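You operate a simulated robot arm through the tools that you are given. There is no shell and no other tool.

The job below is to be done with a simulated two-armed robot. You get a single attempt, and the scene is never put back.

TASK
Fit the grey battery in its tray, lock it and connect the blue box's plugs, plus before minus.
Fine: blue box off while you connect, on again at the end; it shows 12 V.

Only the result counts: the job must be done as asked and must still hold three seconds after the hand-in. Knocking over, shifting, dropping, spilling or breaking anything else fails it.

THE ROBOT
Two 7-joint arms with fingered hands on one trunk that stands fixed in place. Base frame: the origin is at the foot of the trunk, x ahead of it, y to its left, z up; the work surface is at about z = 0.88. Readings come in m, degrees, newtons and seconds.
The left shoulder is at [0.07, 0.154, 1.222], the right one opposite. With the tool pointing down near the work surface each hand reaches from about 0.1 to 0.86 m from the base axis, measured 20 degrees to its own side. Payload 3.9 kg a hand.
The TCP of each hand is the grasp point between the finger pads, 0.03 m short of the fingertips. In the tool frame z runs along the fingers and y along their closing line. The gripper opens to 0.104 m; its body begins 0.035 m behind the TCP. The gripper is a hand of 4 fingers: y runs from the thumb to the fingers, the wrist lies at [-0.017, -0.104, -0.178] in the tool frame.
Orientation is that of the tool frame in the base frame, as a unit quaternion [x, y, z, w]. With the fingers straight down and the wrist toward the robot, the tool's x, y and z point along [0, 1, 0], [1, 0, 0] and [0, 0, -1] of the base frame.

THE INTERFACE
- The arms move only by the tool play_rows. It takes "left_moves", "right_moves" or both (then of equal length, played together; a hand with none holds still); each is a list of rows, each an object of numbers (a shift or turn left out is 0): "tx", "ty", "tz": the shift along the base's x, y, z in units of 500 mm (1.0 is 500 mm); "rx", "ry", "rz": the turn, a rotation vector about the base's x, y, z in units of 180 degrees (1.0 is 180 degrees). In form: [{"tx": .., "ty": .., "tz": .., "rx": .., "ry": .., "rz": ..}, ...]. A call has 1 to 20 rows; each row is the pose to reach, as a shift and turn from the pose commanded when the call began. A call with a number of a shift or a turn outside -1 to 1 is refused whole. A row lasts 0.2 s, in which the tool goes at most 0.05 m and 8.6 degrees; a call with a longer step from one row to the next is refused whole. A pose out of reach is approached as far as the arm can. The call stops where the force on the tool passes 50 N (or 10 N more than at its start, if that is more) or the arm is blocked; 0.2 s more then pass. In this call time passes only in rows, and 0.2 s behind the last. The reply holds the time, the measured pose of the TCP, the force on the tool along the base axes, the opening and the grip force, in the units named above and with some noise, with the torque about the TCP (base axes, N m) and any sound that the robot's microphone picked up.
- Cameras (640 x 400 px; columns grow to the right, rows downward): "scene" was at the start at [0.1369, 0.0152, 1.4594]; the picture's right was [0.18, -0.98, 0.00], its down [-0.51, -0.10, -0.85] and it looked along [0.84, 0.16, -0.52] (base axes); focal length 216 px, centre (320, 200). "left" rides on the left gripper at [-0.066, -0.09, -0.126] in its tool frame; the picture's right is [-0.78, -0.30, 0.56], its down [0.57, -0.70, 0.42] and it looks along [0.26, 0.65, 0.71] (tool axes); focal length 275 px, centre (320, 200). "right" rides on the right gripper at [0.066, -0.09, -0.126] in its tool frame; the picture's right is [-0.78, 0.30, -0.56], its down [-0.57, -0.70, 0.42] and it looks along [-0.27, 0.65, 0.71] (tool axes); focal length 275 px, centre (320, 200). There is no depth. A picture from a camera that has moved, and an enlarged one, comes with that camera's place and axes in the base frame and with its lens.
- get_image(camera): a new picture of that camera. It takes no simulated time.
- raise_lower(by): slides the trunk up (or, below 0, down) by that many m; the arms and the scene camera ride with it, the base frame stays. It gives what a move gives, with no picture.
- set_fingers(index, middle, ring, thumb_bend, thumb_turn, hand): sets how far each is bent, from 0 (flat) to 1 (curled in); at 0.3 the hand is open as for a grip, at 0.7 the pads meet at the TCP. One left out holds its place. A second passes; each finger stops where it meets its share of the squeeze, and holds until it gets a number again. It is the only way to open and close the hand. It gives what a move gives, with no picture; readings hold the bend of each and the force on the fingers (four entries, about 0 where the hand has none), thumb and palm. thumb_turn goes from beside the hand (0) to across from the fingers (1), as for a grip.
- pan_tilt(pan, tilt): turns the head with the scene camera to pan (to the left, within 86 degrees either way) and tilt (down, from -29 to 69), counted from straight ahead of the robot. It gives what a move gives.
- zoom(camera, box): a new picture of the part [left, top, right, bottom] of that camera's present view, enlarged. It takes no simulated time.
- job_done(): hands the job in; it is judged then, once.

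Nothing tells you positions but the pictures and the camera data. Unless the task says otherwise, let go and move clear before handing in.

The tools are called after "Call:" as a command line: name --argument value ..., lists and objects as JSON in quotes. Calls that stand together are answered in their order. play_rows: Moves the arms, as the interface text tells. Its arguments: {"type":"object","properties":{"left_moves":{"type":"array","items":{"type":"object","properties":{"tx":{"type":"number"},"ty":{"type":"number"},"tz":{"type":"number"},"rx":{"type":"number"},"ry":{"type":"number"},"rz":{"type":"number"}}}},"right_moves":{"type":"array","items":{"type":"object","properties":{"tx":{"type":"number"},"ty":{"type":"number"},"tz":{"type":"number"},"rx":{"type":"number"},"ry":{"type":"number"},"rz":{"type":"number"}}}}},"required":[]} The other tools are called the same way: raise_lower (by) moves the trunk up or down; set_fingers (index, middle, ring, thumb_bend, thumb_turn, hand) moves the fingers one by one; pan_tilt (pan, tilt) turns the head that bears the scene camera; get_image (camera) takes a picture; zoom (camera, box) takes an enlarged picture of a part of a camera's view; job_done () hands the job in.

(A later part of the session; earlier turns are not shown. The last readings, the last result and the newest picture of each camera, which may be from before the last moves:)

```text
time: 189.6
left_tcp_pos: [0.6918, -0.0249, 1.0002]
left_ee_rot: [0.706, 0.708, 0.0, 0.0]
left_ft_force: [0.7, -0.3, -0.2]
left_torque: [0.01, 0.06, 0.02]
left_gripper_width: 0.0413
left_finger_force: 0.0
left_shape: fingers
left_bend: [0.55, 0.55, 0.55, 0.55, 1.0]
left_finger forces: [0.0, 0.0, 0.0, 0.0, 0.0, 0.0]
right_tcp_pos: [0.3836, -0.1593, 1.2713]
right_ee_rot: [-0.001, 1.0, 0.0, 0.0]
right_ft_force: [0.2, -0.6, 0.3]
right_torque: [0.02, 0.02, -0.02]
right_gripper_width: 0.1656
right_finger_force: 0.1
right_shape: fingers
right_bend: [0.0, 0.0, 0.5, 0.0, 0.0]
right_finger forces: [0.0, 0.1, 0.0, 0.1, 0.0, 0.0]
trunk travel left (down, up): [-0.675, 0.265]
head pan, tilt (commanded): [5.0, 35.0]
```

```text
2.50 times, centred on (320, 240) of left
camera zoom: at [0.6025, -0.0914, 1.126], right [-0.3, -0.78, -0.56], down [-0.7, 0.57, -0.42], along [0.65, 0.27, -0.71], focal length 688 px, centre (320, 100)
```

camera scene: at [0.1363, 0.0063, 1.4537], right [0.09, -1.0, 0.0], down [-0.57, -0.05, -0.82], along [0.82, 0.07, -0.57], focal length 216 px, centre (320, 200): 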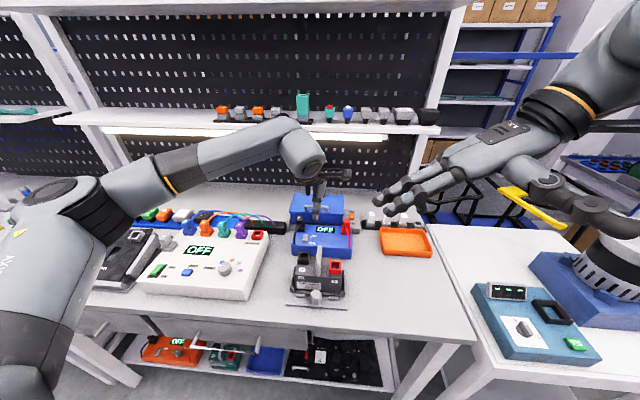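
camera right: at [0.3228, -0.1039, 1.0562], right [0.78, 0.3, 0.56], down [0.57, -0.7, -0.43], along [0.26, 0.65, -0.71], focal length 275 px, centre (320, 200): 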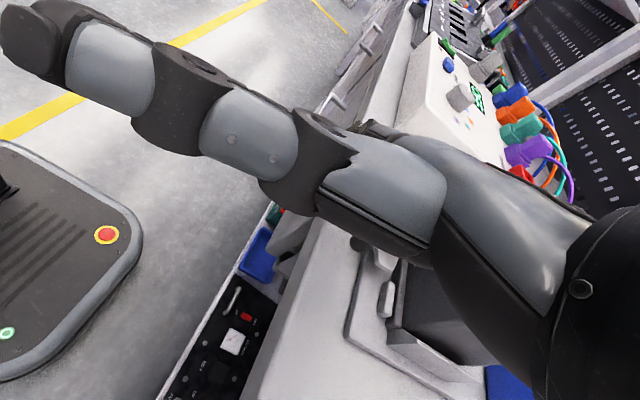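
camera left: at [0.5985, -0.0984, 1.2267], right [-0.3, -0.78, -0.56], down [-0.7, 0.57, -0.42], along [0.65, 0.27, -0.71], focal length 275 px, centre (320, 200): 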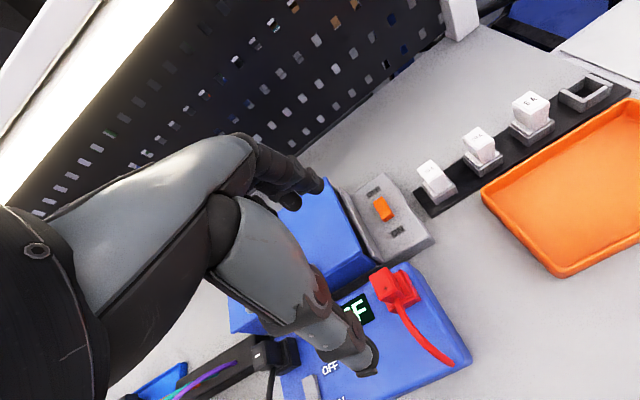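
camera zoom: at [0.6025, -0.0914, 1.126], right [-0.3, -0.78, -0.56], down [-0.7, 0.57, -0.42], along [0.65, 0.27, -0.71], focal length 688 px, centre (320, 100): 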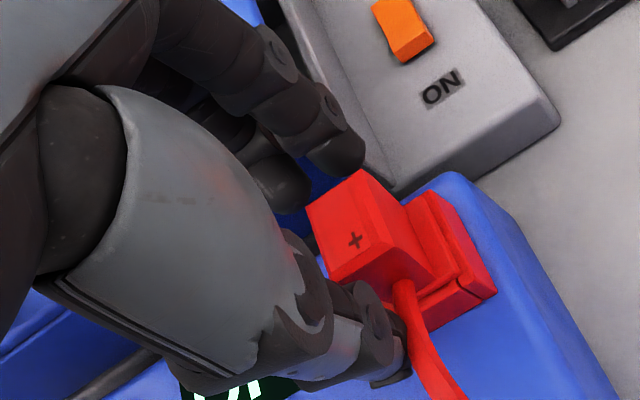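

The thumb is a little left of the plug's centre, so I'll shift 7 mm right and then close gently.

Call:
play_rows --left_moves '[{"ty": -0.014}]'

Call:
set_fingers --hand "left" --index 0.62 --middle 0.62 --ring 0.55 --thumb_bend 0.62

Call:
zoom --camera "scene" --box '[320, 195, 375, 250]'

Call:
zoom --camera "left" --box '[220, 160, 420, 320]'

```text
time: 190.0
left_tcp_pos: [0.6926, -0.0331, 1.0]
left_ee_rot: [0.707, 0.707, 0.0, 0.0]
left_ft_force: [0.2, 0.3, 0.4]
left_torque: [0.03, 0.0, -0.02]
left_gripper_width: 0.0411
left_finger_force: 0.1
left_shape: fingers
left_bend: [0.55, 0.55, 0.55, 0.55, 1.0]
left_finger forces: [0.1, 0.1, 0.0, 0.0, 0.1, 0.0]
right_tcp_pos: [0.3842, -0.1606, 1.2718]
right_ee_rot: [0.0, 1.0, 0.0, -0.001]
right_ft_force: [0.0, -0.1, -0.1]
right_torque: [-0.01, 0.01, 0.02]
right_gripper_width: 0.1656
right_finger_force: 0.0
right_shape: fingers
right_bend: [0.0, 0.0, 0.5, 0.0, 0.0]
right_finger forces: [0.0, 0.0, 0.0, 0.1, 0.1, 0.1]
trunk travel left (down, up): [-0.675, 0.265]
head pan, tilt (commanded): [5.0, 35.0]
```

```text
time: 191.0
left_tcp_pos: [0.6916, -0.0337, 0.9996]
left_ee_rot: [0.707, 0.707, 0.0, 0.0]
left_ft_force: [-0.7, 0.1, -0.3]
left_torque: [0.0, 0.02, 0.0]
left_gripper_width: 0.0251
left_finger_force: 1.1
left_shape: fingers
left_bend: [0.62, 0.62, 0.55, 0.61, 1.0]
left_finger forces: [0.1, 0.0, 0.0, 0.1, 1.3, 0.0]
right_tcp_pos: [0.3839, -0.1593, 1.271]
right_ee_rot: [0.001, 1.0, 0.0, -0.001]
right_ft_force: [-1.3, 0.5, 0.0]
right_torque: [0.01, 0.02, -0.02]
right_gripper_width: 0.1652
right_finger_force: 0.0
right_shape: fingers
right_bend: [0.0, 0.0, 0.5, 0.0, 0.0]
right_finger forces: [0.1, 0.0, 0.0, 0.0, 0.1, 0.0]
trunk travel left (down, up): [-0.675, 0.265]
head pan, tilt (commanded): [5.0, 35.0]
```

```text
7.27 times, centred on (348, 222) of scene
camera zoom: at [0.1361, 0.0062, 1.4538], right [0.09, -1.0, 0.0], down [-0.57, -0.05, -0.82], along [0.82, 0.07, -0.57], focal length 1574 px, centre (120, 36)
```

zoom: 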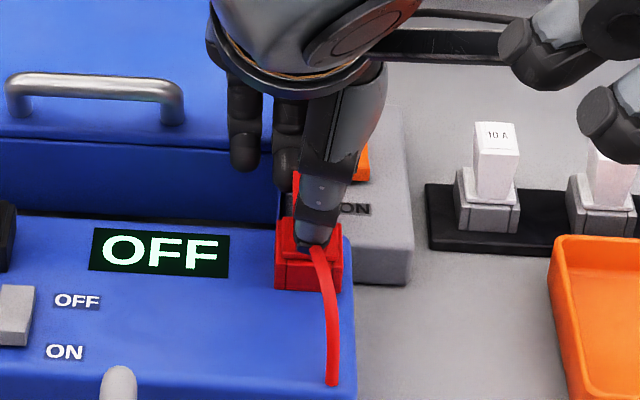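

```text
2.50 times, centred on (320, 240) of left
camera zoom: at [0.6024, -0.0986, 1.1262], right [-0.3, -0.78, -0.56], down [-0.7, 0.57, -0.42], along [0.65, 0.27, -0.71], focal length 688 px, centre (320, 100)
```

zoom: 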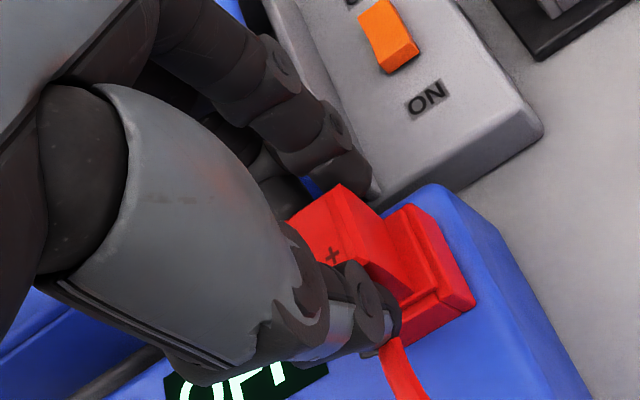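

The thumb now touches the plug's front centrally. I'll close the fingers onto its rear face.

Call:
set_fingers --hand "left" --index 0.7 --middle 0.7 --ring 0.55 --thumb_bend 0.66

Call:
zoom --camera "scene" --box '[320, 195, 375, 250]'

Call:
zoom --camera "left" --box '[220, 160, 420, 320]'

```text
time: 192.0
left_tcp_pos: [0.6933, -0.033, 1.0004]
left_ee_rot: [0.707, 0.707, 0.0, 0.0]
left_ft_force: [4.6, -1.2, 0.3]
left_torque: [-0.03, -0.1, 0.0]
left_gripper_width: 0.0222
left_finger_force: 7.0
left_shape: fingers
left_bend: [0.65, 0.66, 0.55, 0.61, 1.0]
left_finger forces: [4.7, 5.0, 0.0, 0.1, 5.1, 0.1]
right_tcp_pos: [0.3849, -0.1597, 1.2712]
right_ee_rot: [0.0, 1.0, -0.001, -0.001]
right_ft_force: [0.8, -0.1, 0.1]
right_torque: [0.02, -0.01, 0.03]
right_gripper_width: 0.1652
right_finger_force: 0.0
right_shape: fingers
right_bend: [0.0, 0.0, 0.5, 0.0, 0.0]
right_finger forces: [0.0, 0.1, 0.0, 0.0, 0.0, 0.0]
trunk travel left (down, up): [-0.675, 0.265]
head pan, tilt (commanded): [5.0, 35.0]
```

```text
7.27 times, centred on (348, 222) of scene
camera zoom: at [0.1374, 0.0062, 1.4537], right [0.09, -1.0, 0.0], down [-0.57, -0.05, -0.82], along [0.82, 0.07, -0.57], focal length 1574 px, centre (120, 36)
```

zoom: 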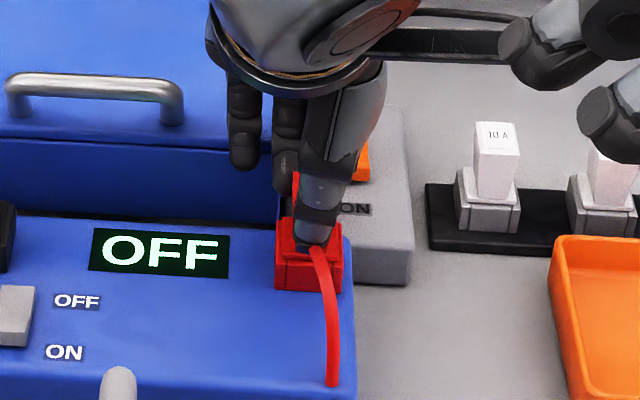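

```text
2.50 times, centred on (320, 240) of left
camera zoom: at [0.6036, -0.0985, 1.1259], right [-0.3, -0.78, -0.56], down [-0.7, 0.57, -0.42], along [0.65, 0.27, -0.71], focal length 688 px, centre (320, 100)
```

zoom: 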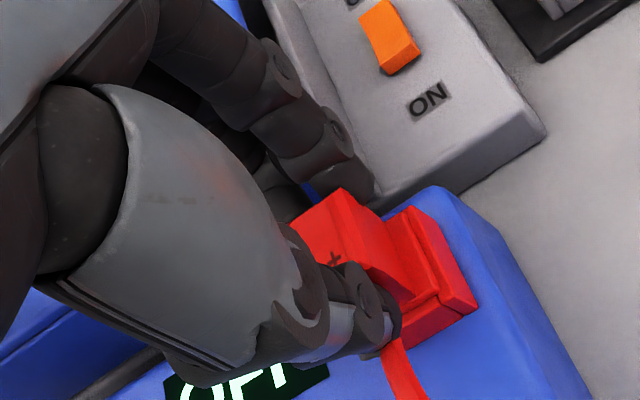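

Contact is even. I'll tighten a bit more, mostly with the thumb.

Call:
set_fingers --hand "left" --index 0.73 --middle 0.73 --thumb_bend 0.78

Call:
zoom --camera "left" --box '[220, 160, 420, 320]'

```text
time: 193.0
left_tcp_pos: [0.6913, -0.0331, 1.0005]
left_ee_rot: [0.707, 0.707, -0.001, 0.0]
left_ft_force: [0.1, 0.4, -0.1]
left_torque: [0.0, -0.02, 0.05]
left_gripper_width: 0.0203
left_finger_force: 18.8
left_shape: fingers
left_bend: [0.71, 0.64, 0.55, 0.64, 1.0]
left_finger forces: [10.1, 8.9, 0.0, 0.0, 19.2, 0.0]
right_tcp_pos: [0.3834, -0.1608, 1.2714]
right_ee_rot: [0.0, 1.0, 0.0, 0.0]
right_ft_force: [0.2, 0.2, -0.4]
right_torque: [0.0, -0.02, 0.02]
right_gripper_width: 0.1656
right_finger_force: 0.1
right_shape: fingers
right_bend: [0.0, 0.0, 0.5, 0.0, 0.0]
right_finger forces: [0.0, 0.0, 0.0, 0.0, 0.0, 0.0]
trunk travel left (down, up): [-0.675, 0.265]
head pan, tilt (commanded): [5.0, 35.0]
```

```text
2.50 times, centred on (320, 240) of left
camera zoom: at [0.6024, -0.0988, 1.1265], right [-0.3, -0.78, -0.56], down [-0.7, 0.57, -0.42], along [0.65, 0.27, -0.71], focal length 688 px, centre (320, 100)
```

zoom: 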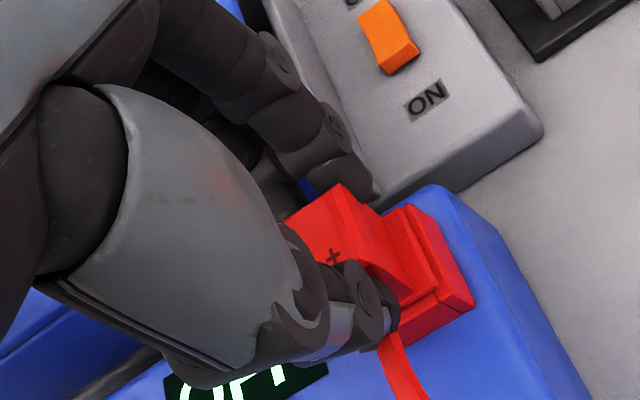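

The grip is firm (10.1, 8.9 and 19.2 N). I'll pull the plug straight up, slowly.

Call:
play_rows --left_moves '[{"tz": 0.008}, {"tz": 0.016}, {"tz": 0.024}, {"tz": 0.034}, {"tz": 0.044}]'

Call:
zoom --camera "left" --box '[220, 160, 420, 320]'

Call:
zoom --camera "scene" --box '[320, 185, 375, 250]'

```text
time: 194.2
left_tcp_pos: [0.6902, -0.0328, 1.023]
left_ee_rot: [0.706, 0.708, -0.001, 0.0]
left_ft_force: [1.0, 0.3, 0.7]
left_torque: [0.04, -0.03, 0.0]
left_gripper_width: 0.0206
left_finger_force: 19.3
left_shape: fingers
left_bend: [0.71, 0.64, 0.55, 0.64, 1.0]
left_finger forces: [10.0, 8.8, 0.0, 0.0, 19.4, 0.0]
right_tcp_pos: [0.3847, -0.1608, 1.2713]
right_ee_rot: [0.0, 1.0, 0.0, 0.001]
right_ft_force: [-0.9, -0.2, -0.2]
right_torque: [0.0, 0.04, 0.01]
right_gripper_width: 0.1656
right_finger_force: 0.0
right_shape: fingers
right_bend: [0.0, 0.0, 0.5, 0.0, 0.0]
right_finger forces: [0.0, 0.1, 0.0, 0.1, 0.0, 0.0]
trunk travel left (down, up): [-0.675, 0.265]
head pan, tilt (commanded): [5.0, 35.0]
```

```text
2.50 times, centred on (320, 240) of left
camera zoom: at [0.6021, -0.0986, 1.1487], right [-0.3, -0.78, -0.56], down [-0.7, 0.57, -0.42], along [0.65, 0.27, -0.71], focal length 688 px, centre (320, 100)
```

zoom: 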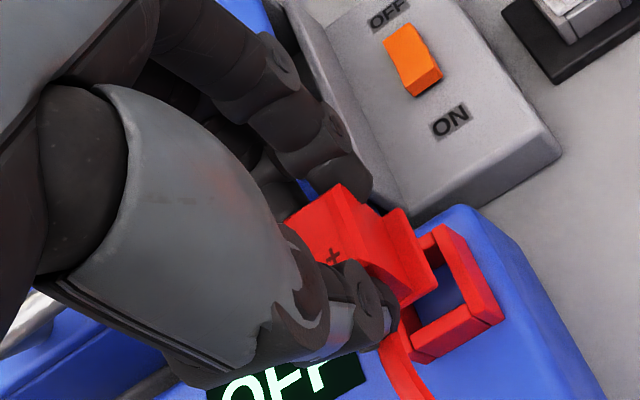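

```text
6.15 times, centred on (348, 218) of scene
camera zoom: at [0.1362, 0.0063, 1.4538], right [0.09, -1.0, 0.0], down [-0.57, -0.05, -0.82], along [0.82, 0.07, -0.57], focal length 1332 px, centre (151, 92)
```

zoom: 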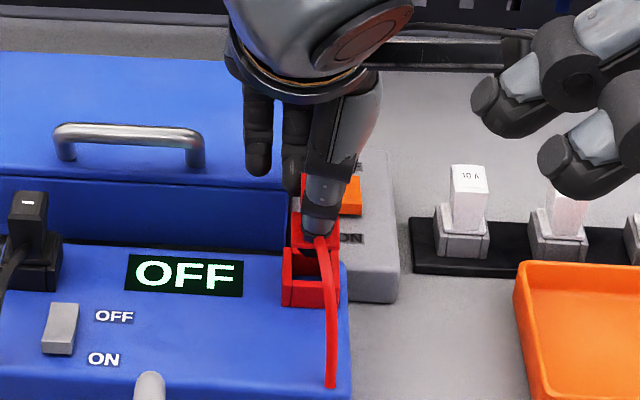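

The red plug is out and held steadily. Now I'll measure the battery's sockets precisely from here.

Call:
zoom --camera "scene" --box '[285, 245, 350, 295]'

Call:
zoom --camera "scene" --box '[322, 255, 350, 275]'

Call:
zoom --camera "scene" --box '[290, 248, 318, 268]'

```text
8.00 times, centred on (318, 270) of scene
camera zoom: at [0.1362, 0.0063, 1.4538], right [0.09, -1.0, 0.0], down [-0.57, -0.05, -0.82], along [0.82, 0.07, -0.57], focal length 1731 px, centre (340, -360)
```

zoom: 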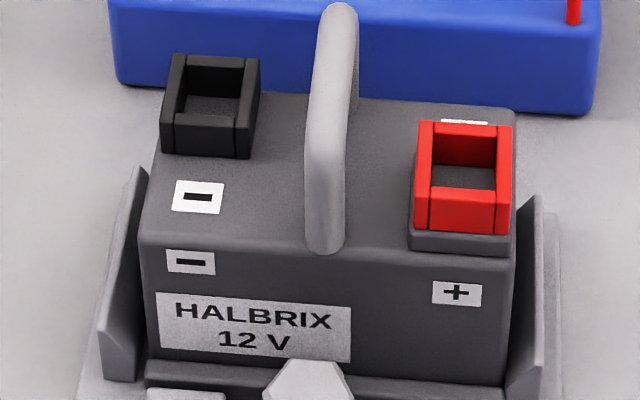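

```text
16.00 times, centred on (336, 265) of scene
camera zoom: at [0.1362, 0.0063, 1.4538], right [0.09, -1.0, 0.0], down [-0.57, -0.05, -0.82], along [0.82, 0.07, -0.57], focal length 3462 px, centre (64, -840)
```

zoom: 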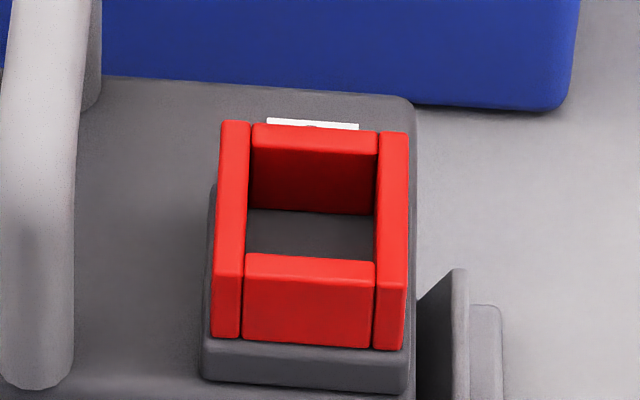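

```text
16.00 times, centred on (304, 258) of scene
camera zoom: at [0.1362, 0.0063, 1.4538], right [0.09, -1.0, 0.0], down [-0.57, -0.05, -0.82], along [0.82, 0.07, -0.57], focal length 3462 px, centre (576, -728)
```

zoom: 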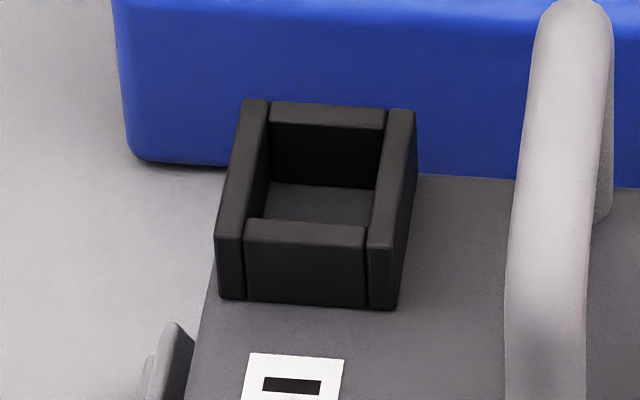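

The + socket is centred at (0.4966,-0.002) with its top at z≈0.999, and the − socket at (0.5277,0.085) with its top at 0.988. I'll lift the red plug and bring it over the + socket.

Call:
play_rows --left_moves '[{"tz": 0.06}, {"tz": 0.13}, {"tx": -0.05, "ty": 0.01, "tz": 0.134}, {"tx": -0.12, "ty": 0.02, "tz": 0.134}, {"tx": -0.19, "ty": 0.03, "tz": 0.134}, {"tx": -0.26, "ty": 0.045, "tz": 0.134}, {"tx": -0.32, "ty": 0.055, "tz": 0.134}, {"tx": -0.36, "ty": 0.06, "tz": 0.134}, {"tx": -0.38, "ty": 0.0634, "tz": 0.134}]'

Call:
get_image --camera "scene"

Call:
get_image --camera "left"

```text
time: 196.2
left_tcp_pos: [0.5011, -0.001, 1.0894]
left_ee_rot: [0.707, 0.707, -0.001, 0.0]
left_ft_force: [0.9, 0.8, -0.7]
left_torque: [-0.02, -0.03, 0.02]
left_gripper_width: 0.0204
left_finger_force: 19.1
left_shape: fingers
left_bend: [0.71, 0.64, 0.55, 0.64, 1.0]
left_finger forces: [10.2, 8.8, 0.1, 0.0, 19.3, 0.0]
right_tcp_pos: [0.3838, -0.1598, 1.271]
right_ee_rot: [0.0, 1.0, -0.001, 0.0]
right_ft_force: [0.4, -0.3, -0.3]
right_torque: [0.04, 0.0, 0.01]
right_gripper_width: 0.1654
right_finger_force: 0.1
right_shape: fingers
right_bend: [0.0, 0.0, 0.5, 0.0, 0.0]
right_finger forces: [0.0, 0.1, 0.1, 0.0, 0.1, 0.0]
trunk travel left (down, up): [-0.675, 0.265]
head pan, tilt (commanded): [5.0, 35.0]
```

```text
taken
camera scene: at [0.1361, 0.0066, 1.4538], right [0.09, -1.0, 0.0], down [-0.57, -0.05, -0.82], along [0.82, 0.07, -0.57], focal length 216 px, centre (320, 200)
```

scene: 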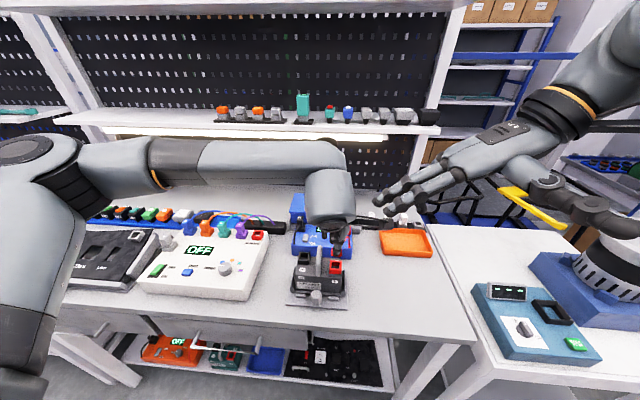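

```text
taken
camera left: at [0.412, -0.0667, 1.216], right [-0.29, -0.78, -0.56], down [-0.7, 0.57, -0.43], along [0.65, 0.27, -0.71], focal length 275 px, centre (320, 200)
```

left: 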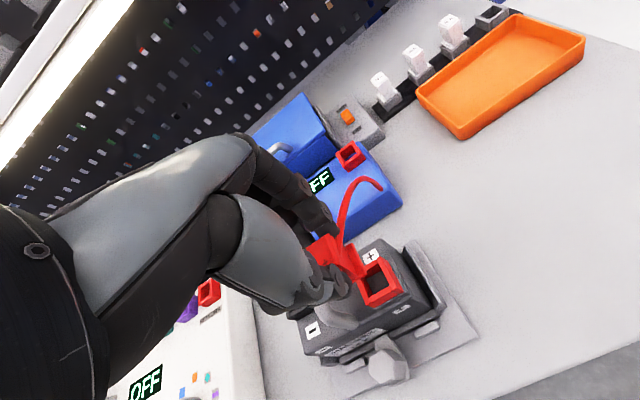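

The plug is over the + socket with the cable following. The right hand's fingers are rather close to the left hand's camera, so I'll move the right hand away first.

Call:
play_rows --right_moves '[{"ty": -0.05, "tz": 0.02}, {"ty": -0.12, "tz": 0.04}, {"ty": -0.2, "tz": 0.04}, {"ty": -0.28, "tz": 0.04}, {"ty": -0.36, "tz": 0.04}]'

Call:
zoom --camera "left" --box '[260, 190, 460, 370]'

Call:
zoom --camera "scene" --box '[285, 200, 385, 300]'

```text
time: 197.4
left_tcp_pos: [0.5017, -0.0028, 1.0902]
left_ee_rot: [0.707, 0.707, 0.001, -0.001]
left_ft_force: [0.2, 0.6, -0.2]
left_torque: [0.05, -0.01, 0.0]
left_gripper_width: 0.0202
left_finger_force: 19.2
left_shape: fingers
left_bend: [0.71, 0.64, 0.55, 0.64, 1.0]
left_finger forces: [10.1, 8.8, 0.0, 0.0, 19.3, 0.0]
right_tcp_pos: [0.3843, -0.3411, 1.2896]
right_ee_rot: [-0.001, 1.0, 0.001, -0.001]
right_ft_force: [0.1, -0.9, 0.2]
right_torque: [-0.01, 0.01, -0.02]
right_gripper_width: 0.1652
right_finger_force: 0.0
right_shape: fingers
right_bend: [0.0, 0.0, 0.5, 0.0, 0.0]
right_finger forces: [0.0, 0.0, 0.1, 0.0, 0.0, 0.0]
trunk travel left (down, up): [-0.675, 0.265]
head pan, tilt (commanded): [5.0, 35.0]
```

```text
2.22 times, centred on (360, 280) of left
camera zoom: at [0.4127, -0.0689, 1.2157], right [-0.3, -0.78, -0.56], down [-0.7, 0.57, -0.42], along [0.65, 0.27, -0.71], focal length 612 px, centre (231, 22)
```

zoom: 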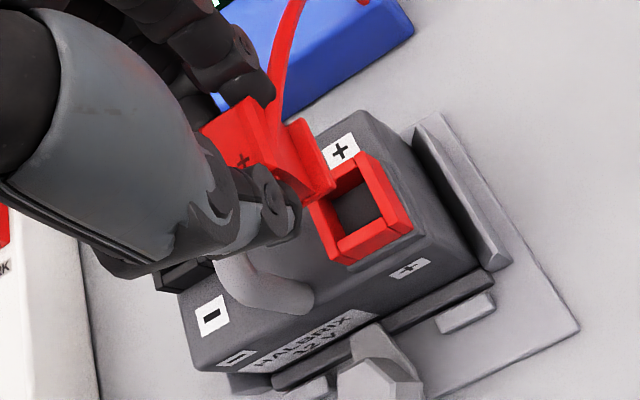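

```text
4.00 times, centred on (335, 250) of scene
camera zoom: at [0.1366, 0.0042, 1.4537], right [0.09, -1.0, 0.0], down [-0.57, -0.05, -0.82], along [0.82, 0.07, -0.57], focal length 866 px, centre (260, 0)
```

zoom: 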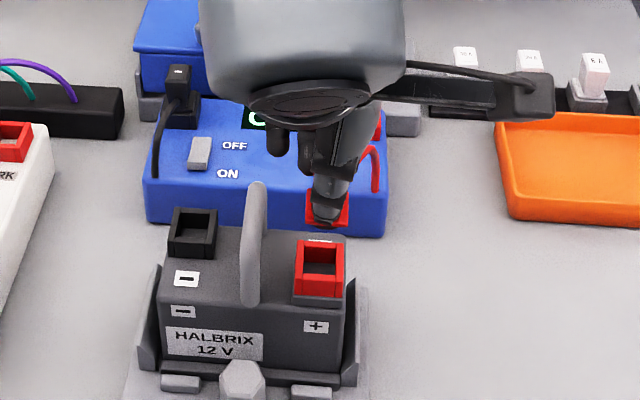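

The alignment looks right to within about 1.5 mm. I'll lower until the plug's tip is just above the socket and compare again.

Call:
play_rows --left_moves '[{"tz": -0.02}, {"tz": -0.04}, {"tz": -0.05}]'

Call:
zoom --camera "left" --box '[260, 190, 420, 330]'

Call:
zoom --camera "scene" --box '[310, 225, 365, 280]'

```text
time: 198.2
left_tcp_pos: [0.5008, -0.0003, 1.0647]
left_ee_rot: [0.706, 0.708, 0.0, 0.0]
left_ft_force: [-0.2, 0.7, 0.2]
left_torque: [0.01, 0.0, 0.0]
left_gripper_width: 0.0202
left_finger_force: 18.7
left_shape: fingers
left_bend: [0.71, 0.64, 0.55, 0.64, 1.0]
left_finger forces: [10.2, 8.8, 0.0, 0.0, 19.2, 0.0]
right_tcp_pos: [0.384, -0.3393, 1.2894]
right_ee_rot: [-0.001, 1.0, 0.0, 0.0]
right_ft_force: [-0.7, 0.5, 0.0]
right_torque: [-0.03, -0.01, 0.01]
right_gripper_width: 0.1657
right_finger_force: 0.1
right_shape: fingers
right_bend: [0.0, 0.0, 0.5, 0.0, 0.0]
right_finger forces: [0.0, 0.0, 0.0, 0.0, 0.1, 0.0]
trunk travel left (down, up): [-0.675, 0.265]
head pan, tilt (commanded): [5.0, 35.0]
```

```text
2.86 times, centred on (340, 260) of left
camera zoom: at [0.412, -0.0664, 1.1906], right [-0.3, -0.78, -0.56], down [-0.7, 0.57, -0.43], along [0.65, 0.27, -0.71], focal length 786 px, centre (263, 29)
```

zoom: 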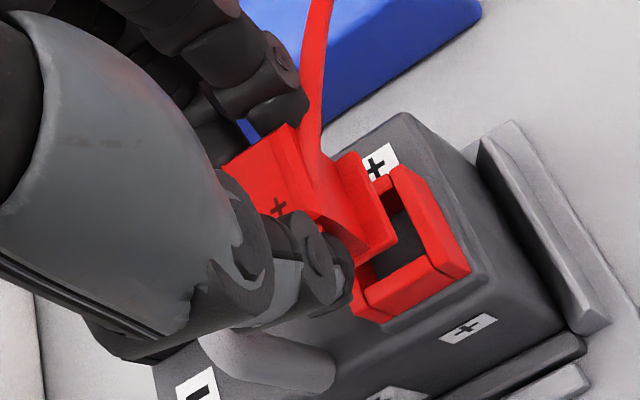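

```text
7.27 times, centred on (338, 252) of scene
camera zoom: at [0.1362, 0.0068, 1.4538], right [0.09, -1.0, 0.0], down [-0.57, -0.05, -0.82], along [0.82, 0.07, -0.57], focal length 1574 px, centre (193, -182)
```

zoom: 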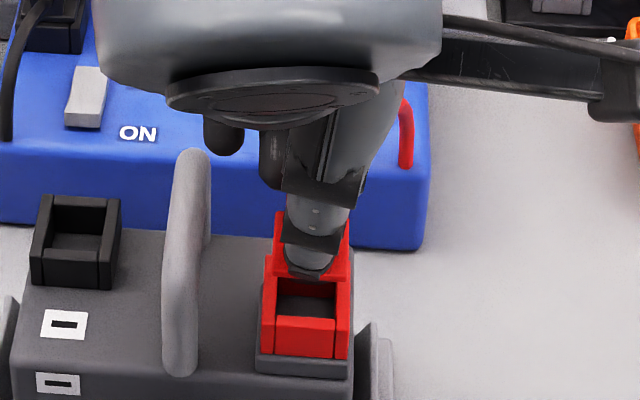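

The view matches the parked reference to within a pixel, so the alignment is within about 1 mm. I'll insert the red plug with small downward steps.

Call:
play_rows --left_moves '[{"tz": -0.008}, {"tz": -0.016}, {"tz": -0.024}, {"tz": -0.032}, {"tz": -0.038}]'

Call:
zoom --camera "left" --box '[260, 190, 420, 330]'

Call:
zoom --camera "scene" --box '[310, 225, 365, 280]'

```text
time: 199.4
left_tcp_pos: [0.5011, -0.0018, 1.0449]
left_ee_rot: [0.707, 0.707, 0.0, 0.0]
left_ft_force: [0.1, 0.2, 0.6]
left_torque: [0.03, -0.04, 0.02]
left_gripper_width: 0.0205
left_finger_force: 19.6
left_shape: fingers
left_bend: [0.71, 0.64, 0.55, 0.64, 1.0]
left_finger forces: [10.3, 9.0, 0.1, 0.0, 19.0, 0.0]
right_tcp_pos: [0.3843, -0.3397, 1.2899]
right_ee_rot: [0.0, 1.0, 0.0, 0.001]
right_ft_force: [-0.4, 0.4, -0.1]
right_torque: [-0.02, -0.01, -0.02]
right_gripper_width: 0.1652
right_finger_force: 0.0
right_shape: fingers
right_bend: [0.0, 0.0, 0.5, 0.0, 0.0]
right_finger forces: [0.0, 0.0, 0.0, 0.1, 0.0, 0.0]
trunk travel left (down, up): [-0.675, 0.265]
head pan, tilt (commanded): [5.0, 35.0]
```

```text
2.86 times, centred on (340, 260) of left
camera zoom: at [0.4123, -0.0669, 1.171], right [-0.3, -0.78, -0.56], down [-0.7, 0.57, -0.42], along [0.65, 0.27, -0.71], focal length 786 px, centre (263, 29)
```

zoom: 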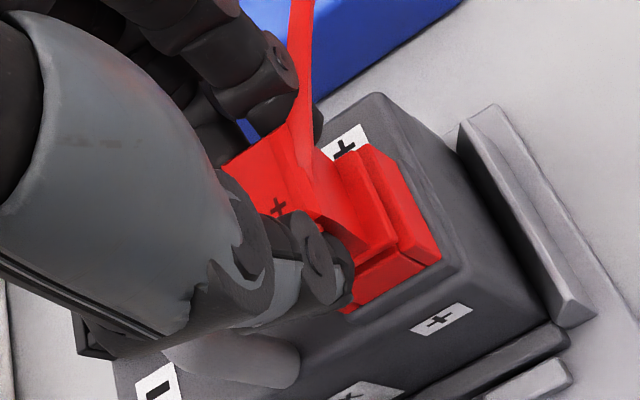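

```text
7.27 times, centred on (338, 252) of scene
camera zoom: at [0.1364, 0.0064, 1.4538], right [0.09, -1.0, 0.0], down [-0.57, -0.05, -0.82], along [0.82, 0.07, -0.57], focal length 1574 px, centre (193, -182)
```

zoom: 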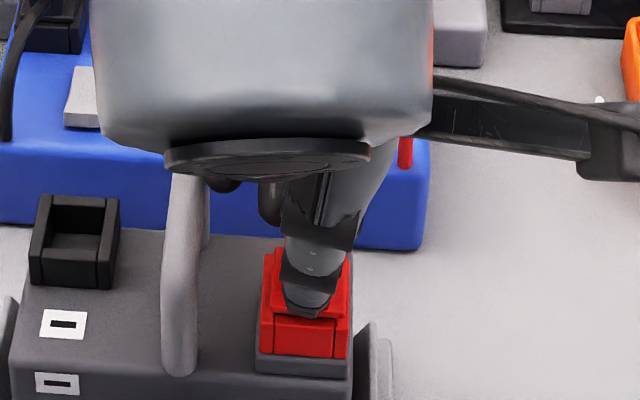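

It slid in with almost no force and looks identical to the parked state. I'll press a few millimetres more to be sure it's seated.

Call:
play_rows --left_moves '[{"tz": -0.004}, {"tz": -0.008}, {"tz": -0.012}]'

Call:
zoom --camera "left" --box '[260, 190, 420, 330]'

```text
time: 200.2
left_tcp_pos: [0.503, -0.001, 1.0396]
left_ee_rot: [0.706, 0.708, 0.0, 0.002]
left_ft_force: [6.5, 3.0, 6.5]
left_torque: [0.1, -0.17, -0.04]
left_gripper_width: 0.0205
left_finger_force: 21.9
left_shape: fingers
left_bend: [0.71, 0.63, 0.56, 0.65, 1.0]
left_finger forces: [11.4, 12.5, 2.9, 0.0, 16.9, 0.0]
right_tcp_pos: [0.3839, -0.3373, 1.2899]
right_ee_rot: [-0.001, 1.0, 0.001, -0.001]
right_ft_force: [0.4, 0.2, -0.1]
right_torque: [-0.02, 0.01, -0.02]
right_gripper_width: 0.1654
right_finger_force: 0.1
right_shape: fingers
right_bend: [0.0, 0.0, 0.5, 0.0, 0.0]
right_finger forces: [0.0, 0.0, 0.1, 0.0, 0.1, 0.0]
trunk travel left (down, up): [-0.675, 0.265]
head pan, tilt (commanded): [5.0, 35.0]
```

```text
2.86 times, centred on (340, 260) of left
camera zoom: at [0.4135, -0.0662, 1.166], right [-0.29, -0.78, -0.56], down [-0.7, 0.57, -0.43], along [0.65, 0.27, -0.71], focal length 786 px, centre (263, 29)
```

zoom: 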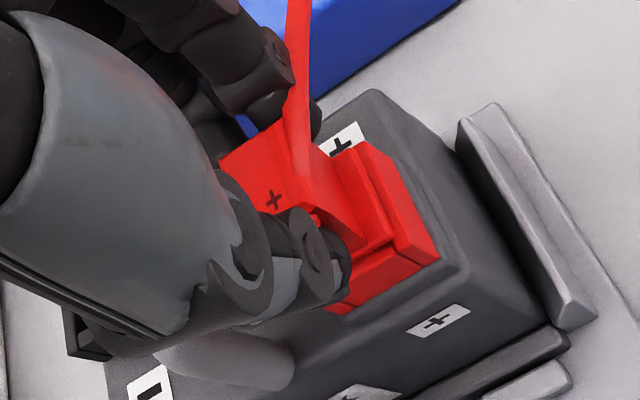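

It's seated: the force rose to 6.5 N. I'll release and lift away.

Call:
play_rows --left_moves '[{"tz": 0.008}]'

Call:
set_fingers --hand "left" --index 0.55 --middle 0.55 --ring 0.52 --thumb_bend 0.55

Call:
zoom --camera "left" --box '[260, 190, 420, 330]'

Call:
zoom --camera "scene" --box '[310, 225, 365, 280]'

```text
time: 200.6
left_tcp_pos: [0.5017, -0.0005, 1.0408]
left_ee_rot: [0.706, 0.708, -0.001, -0.001]
left_ft_force: [6.4, 2.0, -6.1]
left_torque: [0.02, -0.16, -0.01]
left_gripper_width: 0.0208
left_finger_force: 20.3
left_shape: fingers
left_bend: [0.71, 0.63, 0.55, 0.66, 1.0]
left_finger forces: [10.5, 11.9, 2.2, 0.0, 15.6, 0.0]
right_tcp_pos: [0.3855, -0.3392, 1.2892]
right_ee_rot: [-0.001, 1.0, 0.0, -0.002]
right_ft_force: [-0.4, 0.0, -0.6]
right_torque: [-0.03, -0.01, -0.01]
right_gripper_width: 0.1654
right_finger_force: 0.1
right_shape: fingers
right_bend: [0.0, 0.0, 0.5, 0.0, 0.0]
right_finger forces: [0.1, 0.0, 0.0, 0.0, 0.0, 0.1]
trunk travel left (down, up): [-0.675, 0.265]
head pan, tilt (commanded): [5.0, 35.0]
```

```text
time: 201.6
left_tcp_pos: [0.5009, -0.0017, 1.0428]
left_ee_rot: [0.707, 0.707, 0.0, 0.0]
left_ft_force: [0.0, 0.8, -0.2]
left_torque: [0.0, 0.01, 0.02]
left_gripper_width: 0.0402
left_finger_force: 0.1
left_shape: fingers
left_bend: [0.55, 0.55, 0.52, 0.55, 1.0]
left_finger forces: [0.0, 0.0, 0.0, 0.0, 0.0, 0.0]
right_tcp_pos: [0.3841, -0.3387, 1.2902]
right_ee_rot: [0.0, 1.0, 0.0, 0.0]
right_ft_force: [-1.1, 0.2, -0.4]
right_torque: [0.0, 0.0, 0.02]
right_gripper_width: 0.1654
right_finger_force: 0.1
right_shape: fingers
right_bend: [0.0, 0.0, 0.5, 0.0, 0.0]
right_finger forces: [0.1, 0.0, 0.0, 0.0, 0.0, 0.1]
trunk travel left (down, up): [-0.675, 0.265]
head pan, tilt (commanded): [5.0, 35.0]
```

```text
2.86 times, centred on (340, 260) of left
camera zoom: at [0.412, -0.0673, 1.1691], right [-0.3, -0.78, -0.56], down [-0.7, 0.57, -0.42], along [0.65, 0.27, -0.71], focal length 786 px, centre (263, 29)
```

zoom: 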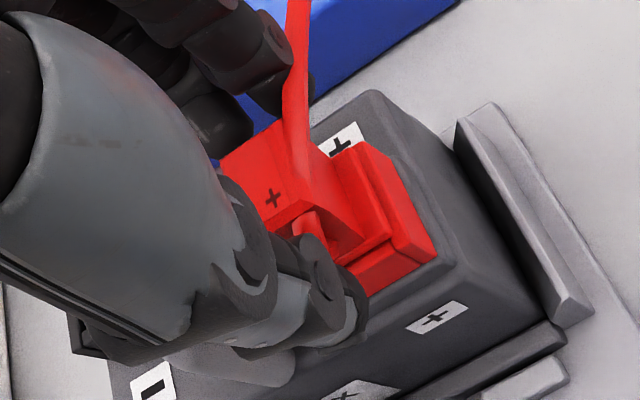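

```text
7.27 times, centred on (338, 252) of scene
camera zoom: at [0.1361, 0.0062, 1.4538], right [0.09, -1.0, 0.0], down [-0.57, -0.05, -0.82], along [0.82, 0.07, -0.57], focal length 1574 px, centre (193, -182)
```

zoom: 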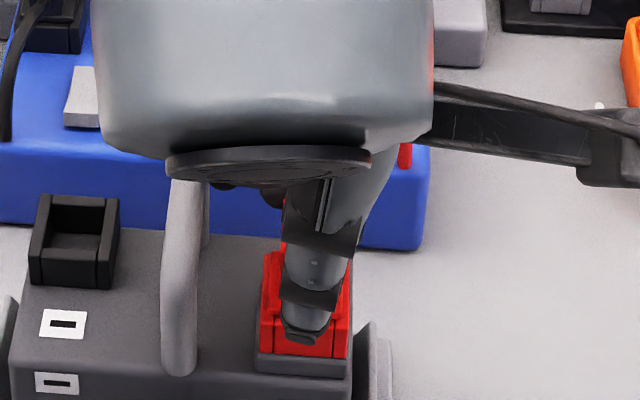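

The plug stays seated. I'll lift the hand away slowly and check the cable isn't caught.

Call:
play_rows --left_moves '[{"tz": 0.02}, {"tz": 0.05}, {"tz": 0.09}, {"tz": 0.13}, {"tz": 0.17}]'

Call:
get_image --camera "left"

Call:
zoom --camera "scene" --box '[285, 205, 385, 295]'

```text
time: 202.8
left_tcp_pos: [0.5002, -0.0011, 1.1286]
left_ee_rot: [0.707, 0.708, 0.0, 0.001]
left_ft_force: [0.2, -0.1, -0.3]
left_torque: [0.01, 0.0, -0.02]
left_gripper_width: 0.0401
left_finger_force: 0.1
left_shape: fingers
left_bend: [0.55, 0.55, 0.52, 0.55, 1.0]
left_finger forces: [0.0, 0.0, 0.1, 0.1, 0.0, 0.1]
right_tcp_pos: [0.3836, -0.3389, 1.2899]
right_ee_rot: [-0.001, 1.0, -0.001, 0.001]
right_ft_force: [0.4, -0.2, 0.1]
right_torque: [-0.01, -0.03, 0.01]
right_gripper_width: 0.1654
right_finger_force: 0.1
right_shape: fingers
right_bend: [0.0, 0.0, 0.5, 0.0, 0.0]
right_finger forces: [0.0, 0.0, 0.0, 0.0, 0.0, 0.0]
trunk travel left (down, up): [-0.675, 0.265]
head pan, tilt (commanded): [5.0, 35.0]
```

```text
taken
camera left: at [0.4122, -0.0668, 1.2545], right [-0.3, -0.78, -0.56], down [-0.7, 0.57, -0.42], along [0.65, 0.27, -0.71], focal length 275 px, centre (320, 200)
```

left: 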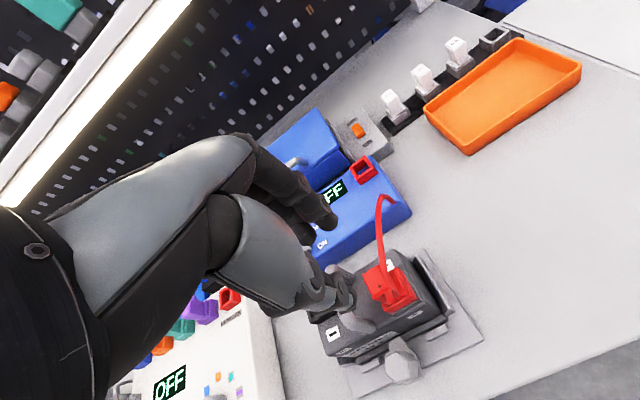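

```text
4.44 times, centred on (335, 250) of scene
camera zoom: at [0.1359, 0.0063, 1.4538], right [0.09, -1.0, 0.0], down [-0.57, -0.05, -0.82], along [0.82, 0.07, -0.57], focal length 962 px, centre (253, -22)
```

zoom: 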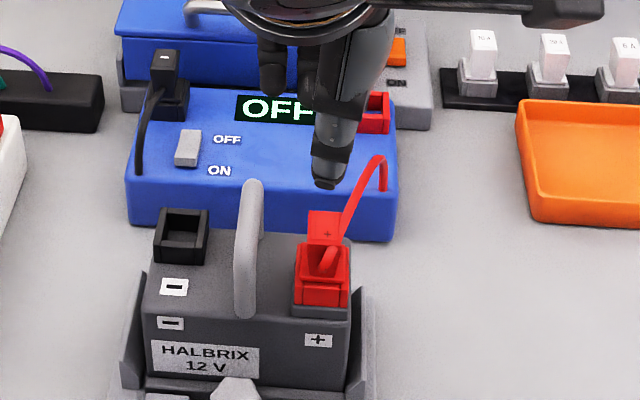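

The red plug is seated in the + socket. Now the black plug: I'll move the left hand above it at (0.688,0.1217).

Call:
play_rows --left_moves '[{"tx": 0.02, "ty": 0.03, "tz": 0.02}, {"tx": 0.07, "ty": 0.06, "tz": 0.02}, {"tx": 0.13, "ty": 0.1, "tz": 0.02}, {"tx": 0.19, "ty": 0.14, "tz": 0.02}, {"tx": 0.25, "ty": 0.18, "tz": 0.0}, {"tx": 0.31, "ty": 0.22, "tz": -0.02}, {"tx": 0.36, "ty": 0.2474, "tz": -0.05}, {"tx": 0.3836, "ty": 0.2474, "tz": -0.09}, {"tx": 0.3836, "ty": 0.2474, "tz": -0.15}]'

Call:
zoom --camera "left" --box '[200, 150, 460, 350]'

Call:
zoom --camera "scene" --box '[275, 180, 345, 250]'

```text
time: 204.8
left_tcp_pos: [0.6934, 0.1226, 1.0548]
left_ee_rot: [0.707, 0.707, -0.001, 0.001]
left_ft_force: [-0.8, 0.6, 1.0]
left_torque: [-0.02, -0.03, -0.05]
left_gripper_width: 0.0403
left_finger_force: 0.1
left_shape: fingers
left_bend: [0.55, 0.55, 0.52, 0.55, 1.0]
left_finger forces: [0.0, 0.1, 0.0, 0.1, 0.0, 0.1]
right_tcp_pos: [0.3846, -0.3397, 1.29]
right_ee_rot: [0.0, 1.0, -0.001, -0.001]
right_ft_force: [0.1, -0.8, 1.1]
right_torque: [0.0, 0.0, 0.01]
right_gripper_width: 0.1652
right_finger_force: 0.1
right_shape: fingers
right_bend: [0.0, 0.0, 0.5, 0.0, 0.0]
right_finger forces: [0.0, 0.0, 0.0, 0.1, 0.1, 0.0]
trunk travel left (down, up): [-0.675, 0.265]
head pan, tilt (commanded): [5.0, 35.0]
```

```text
2.00 times, centred on (330, 250) of left
camera zoom: at [0.604, 0.0572, 1.1799], right [-0.3, -0.78, -0.56], down [-0.7, 0.57, -0.42], along [0.65, 0.26, -0.71], focal length 551 px, centre (300, 100)
```

zoom: 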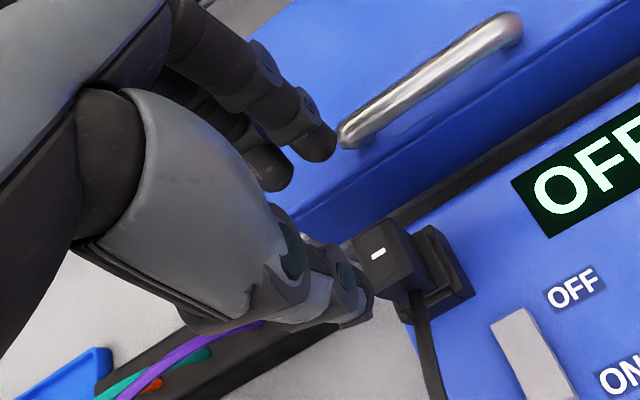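

```text
5.71 times, centred on (310, 215) of scene
camera zoom: at [0.1367, 0.0067, 1.4537], right [0.09, -1.0, 0.0], down [-0.57, -0.05, -0.82], along [0.82, 0.07, -0.57], focal length 1237 px, centre (377, 114)
```

zoom: 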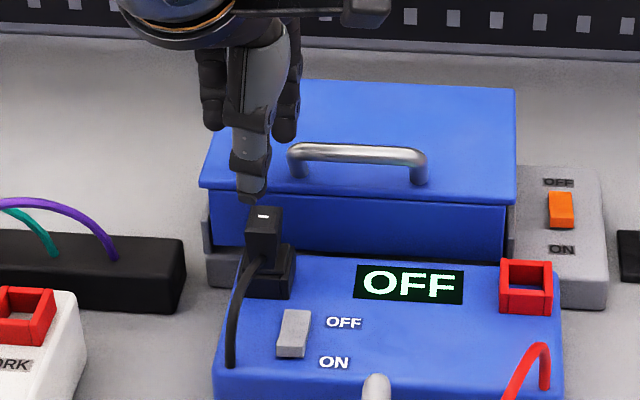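

The lid's metal handle ends close to where my index finger will come down. I'll close the fingers a little more, lean the hand back 10° and shift slightly left so the index clears it.

Call:
set_fingers --hand "left" --index 0.6 --middle 0.6 --ring 0.6 --thumb_bend 0.58

Call:
play_rows --left_moves '[{"tx": -0.005, "ty": 0.004, "ry": -0.0278}, {"tx": -0.01, "ty": 0.008, "ry": -0.0556}]'

Call:
zoom --camera "left" --box '[220, 150, 420, 310]'

Call:
zoom --camera "scene" --box '[280, 185, 340, 245]'

```text
time: 205.8
left_tcp_pos: [0.6938, 0.1216, 1.0527]
left_ee_rot: [0.707, 0.708, 0.0, 0.0]
left_ft_force: [0.7, -0.4, 0.5]
left_torque: [0.01, -0.02, 0.0]
left_gripper_width: 0.0319
left_finger_force: 0.1
left_shape: fingers
left_bend: [0.6, 0.6, 0.6, 0.57, 1.0]
left_finger forces: [0.0, 0.1, 0.0, 0.0, 0.0, 0.0]
right_tcp_pos: [0.383, -0.3395, 1.2903]
right_ee_rot: [0.0, 1.0, 0.0, 0.0]
right_ft_force: [-0.5, 0.3, 0.8]
right_torque: [0.02, 0.03, 0.01]
right_gripper_width: 0.1654
right_finger_force: 0.1
right_shape: fingers
right_bend: [0.0, 0.0, 0.5, 0.0, 0.0]
right_finger forces: [0.1, 0.0, 0.0, 0.0, 0.0, 0.0]
trunk travel left (down, up): [-0.675, 0.265]
head pan, tilt (commanded): [5.0, 35.0]
```

```text
time: 206.4
left_tcp_pos: [0.6872, 0.1274, 1.0531]
left_ee_rot: [0.704, 0.705, 0.062, 0.062]
left_ft_force: [-1.2, 0.5, -0.4]
left_torque: [0.0, 0.0, 0.0]
left_gripper_width: 0.032
left_finger_force: 0.0
left_shape: fingers
left_bend: [0.6, 0.6, 0.6, 0.57, 1.0]
left_finger forces: [0.0, 0.1, 0.0, 0.1, 0.0, 0.0]
right_tcp_pos: [0.3825, -0.3385, 1.2908]
right_ee_rot: [0.0, 1.0, 0.0, 0.0]
right_ft_force: [-0.2, -0.4, 0.2]
right_torque: [-0.02, 0.0, -0.01]
right_gripper_width: 0.1655
right_finger_force: 0.1
right_shape: fingers
right_bend: [0.0, 0.0, 0.5, 0.0, 0.0]
right_finger forces: [0.1, 0.0, 0.0, 0.0, 0.0, 0.0]
trunk travel left (down, up): [-0.675, 0.265]
head pan, tilt (commanded): [5.0, 35.0]
```

```text
2.50 times, centred on (320, 230) of left
camera zoom: at [0.5776, 0.0613, 1.162], right [-0.19, -0.78, -0.6], down [-0.62, 0.57, -0.54], along [0.76, 0.27, -0.59], focal length 688 px, centre (320, 125)
```

zoom: 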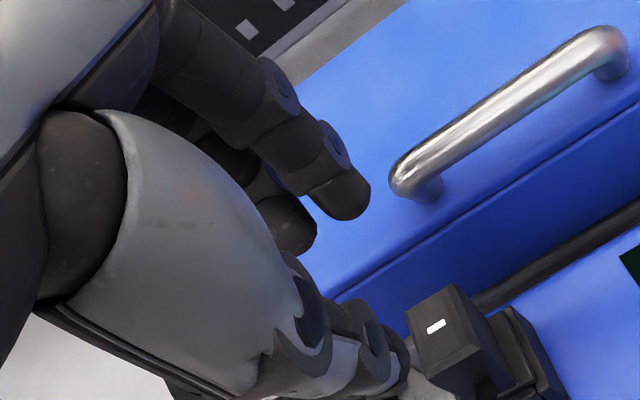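

```text
6.67 times, centred on (310, 215) of scene
camera zoom: at [0.1357, 0.0068, 1.4538], right [0.09, -1.0, 0.0], down [-0.57, -0.05, -0.82], along [0.82, 0.07, -0.57], focal length 1443 px, centre (387, 100)
```

zoom: 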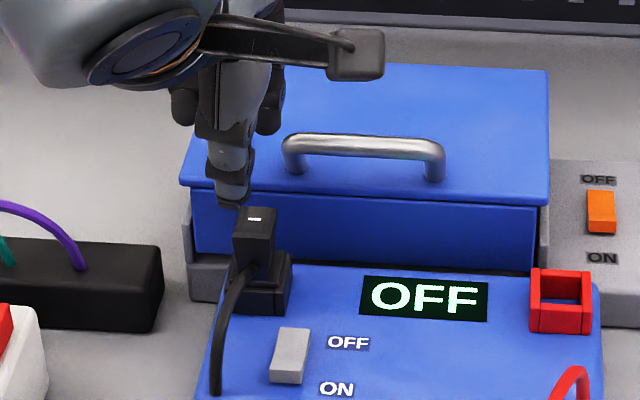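

The index is now clearly left of the lid's handle. I'll lower in two stages.

Call:
play_rows --left_moves '[{"tz": -0.03}, {"tz": -0.06}]'

Call:
zoom --camera "left" --box '[220, 150, 420, 310]'

Call:
zoom --camera "scene" --box '[280, 185, 340, 245]'

```text
time: 207.0
left_tcp_pos: [0.6872, 0.1256, 1.0235]
left_ee_rot: [0.704, 0.705, 0.062, 0.062]
left_ft_force: [0.7, 0.9, -0.1]
left_torque: [0.01, 0.01, 0.0]
left_gripper_width: 0.032
left_finger_force: 0.1
left_shape: fingers
left_bend: [0.6, 0.6, 0.6, 0.57, 1.0]
left_finger forces: [0.1, 0.1, 0.0, 0.1, 0.0, 0.0]
right_tcp_pos: [0.3841, -0.3394, 1.2902]
right_ee_rot: [0.0, 1.0, 0.0, 0.0]
right_ft_force: [-1.0, 0.3, -0.4]
right_torque: [-0.01, 0.0, 0.01]
right_gripper_width: 0.1655
right_finger_force: 0.0
right_shape: fingers
right_bend: [0.0, 0.0, 0.5, 0.0, 0.0]
right_finger forces: [0.0, 0.1, 0.0, 0.0, 0.0, 0.0]
trunk travel left (down, up): [-0.675, 0.265]
head pan, tilt (commanded): [5.0, 35.0]
```

```text
2.50 times, centred on (320, 230) of left
camera zoom: at [0.5784, 0.0608, 1.1322], right [-0.19, -0.78, -0.6], down [-0.62, 0.57, -0.54], along [0.76, 0.27, -0.59], focal length 688 px, centre (320, 125)
```

zoom: 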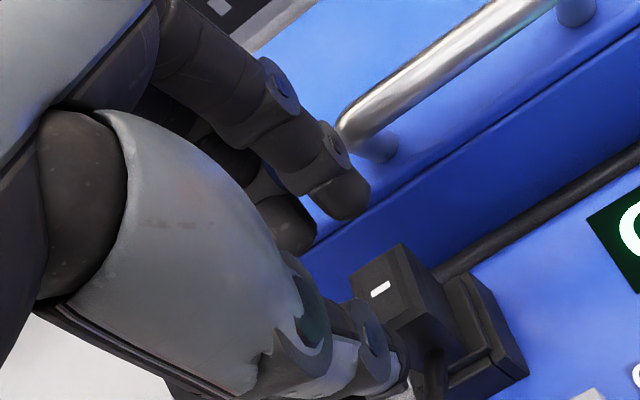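

```text
6.67 times, centred on (310, 215) of scene
camera zoom: at [0.1365, 0.0066, 1.4538], right [0.09, -1.0, 0.0], down [-0.57, -0.05, -0.82], along [0.82, 0.07, -0.57], focal length 1443 px, centre (387, 100)
```

zoom: 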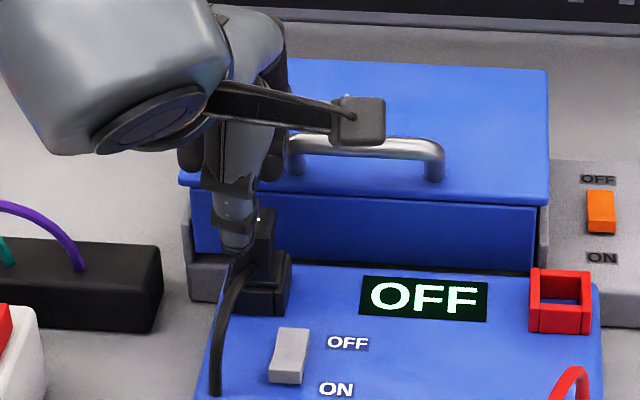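

From my earlier triangulation the lid handle is at x≈0.75, about a centimetre behind my fingers. I'll continue down to grip height.

Call:
play_rows --left_moves '[{"tz": -0.02}, {"tz": -0.04}, {"tz": -0.047}]'

Call:
zoom --camera "left" --box '[220, 150, 420, 310]'

Call:
zoom --camera "scene" --box '[285, 195, 330, 240]'

```text
time: 207.8
left_tcp_pos: [0.688, 0.1253, 1.0006]
left_ee_rot: [0.704, 0.705, 0.062, 0.061]
left_ft_force: [-0.1, -0.5, 0.2]
left_torque: [0.03, -0.04, -0.02]
left_gripper_width: 0.0319
left_finger_force: 0.2
left_shape: fingers
left_bend: [0.6, 0.6, 0.6, 0.57, 1.0]
left_finger forces: [0.1, 0.0, 0.0, 0.0, 0.1, 0.0]
right_tcp_pos: [0.3835, -0.3394, 1.2903]
right_ee_rot: [-0.001, 1.0, 0.0, -0.001]
right_ft_force: [-0.7, 0.2, -0.2]
right_torque: [-0.03, 0.0, 0.0]
right_gripper_width: 0.1654
right_finger_force: 0.0
right_shape: fingers
right_bend: [0.0, 0.0, 0.5, 0.0, 0.0]
right_finger forces: [0.1, 0.1, 0.0, 0.0, 0.1, 0.1]
trunk travel left (down, up): [-0.675, 0.265]
head pan, tilt (commanded): [5.0, 35.0]
```

```text
2.50 times, centred on (320, 230) of left
camera zoom: at [0.5783, 0.0608, 1.1083], right [-0.19, -0.78, -0.6], down [-0.62, 0.57, -0.54], along [0.76, 0.27, -0.59], focal length 688 px, centre (320, 125)
```

zoom: 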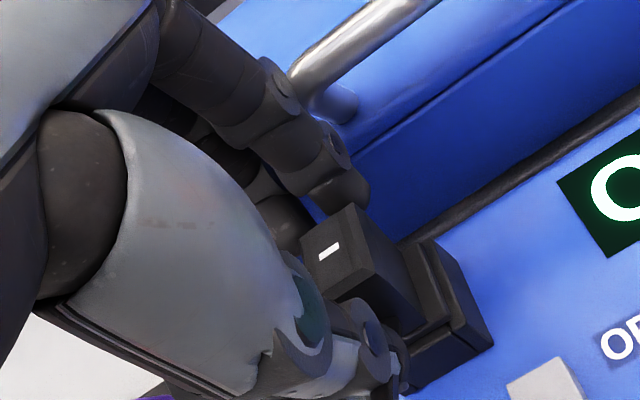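

```text
8.89 times, centred on (308, 218) of scene
camera zoom: at [0.1361, 0.0063, 1.4538], right [0.09, -1.0, 0.0], down [-0.57, -0.05, -0.82], along [0.82, 0.07, -0.57], focal length 1924 px, centre (431, 44)
```

zoom: 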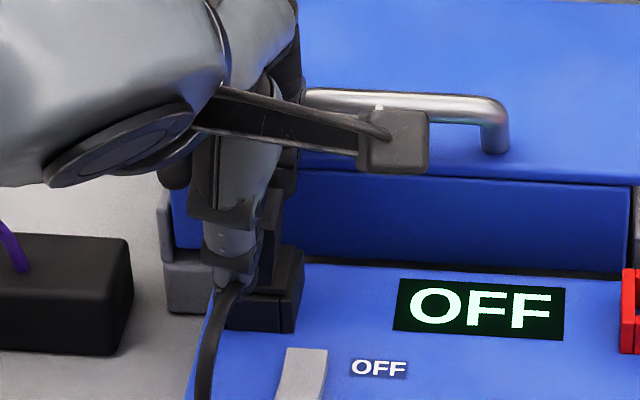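

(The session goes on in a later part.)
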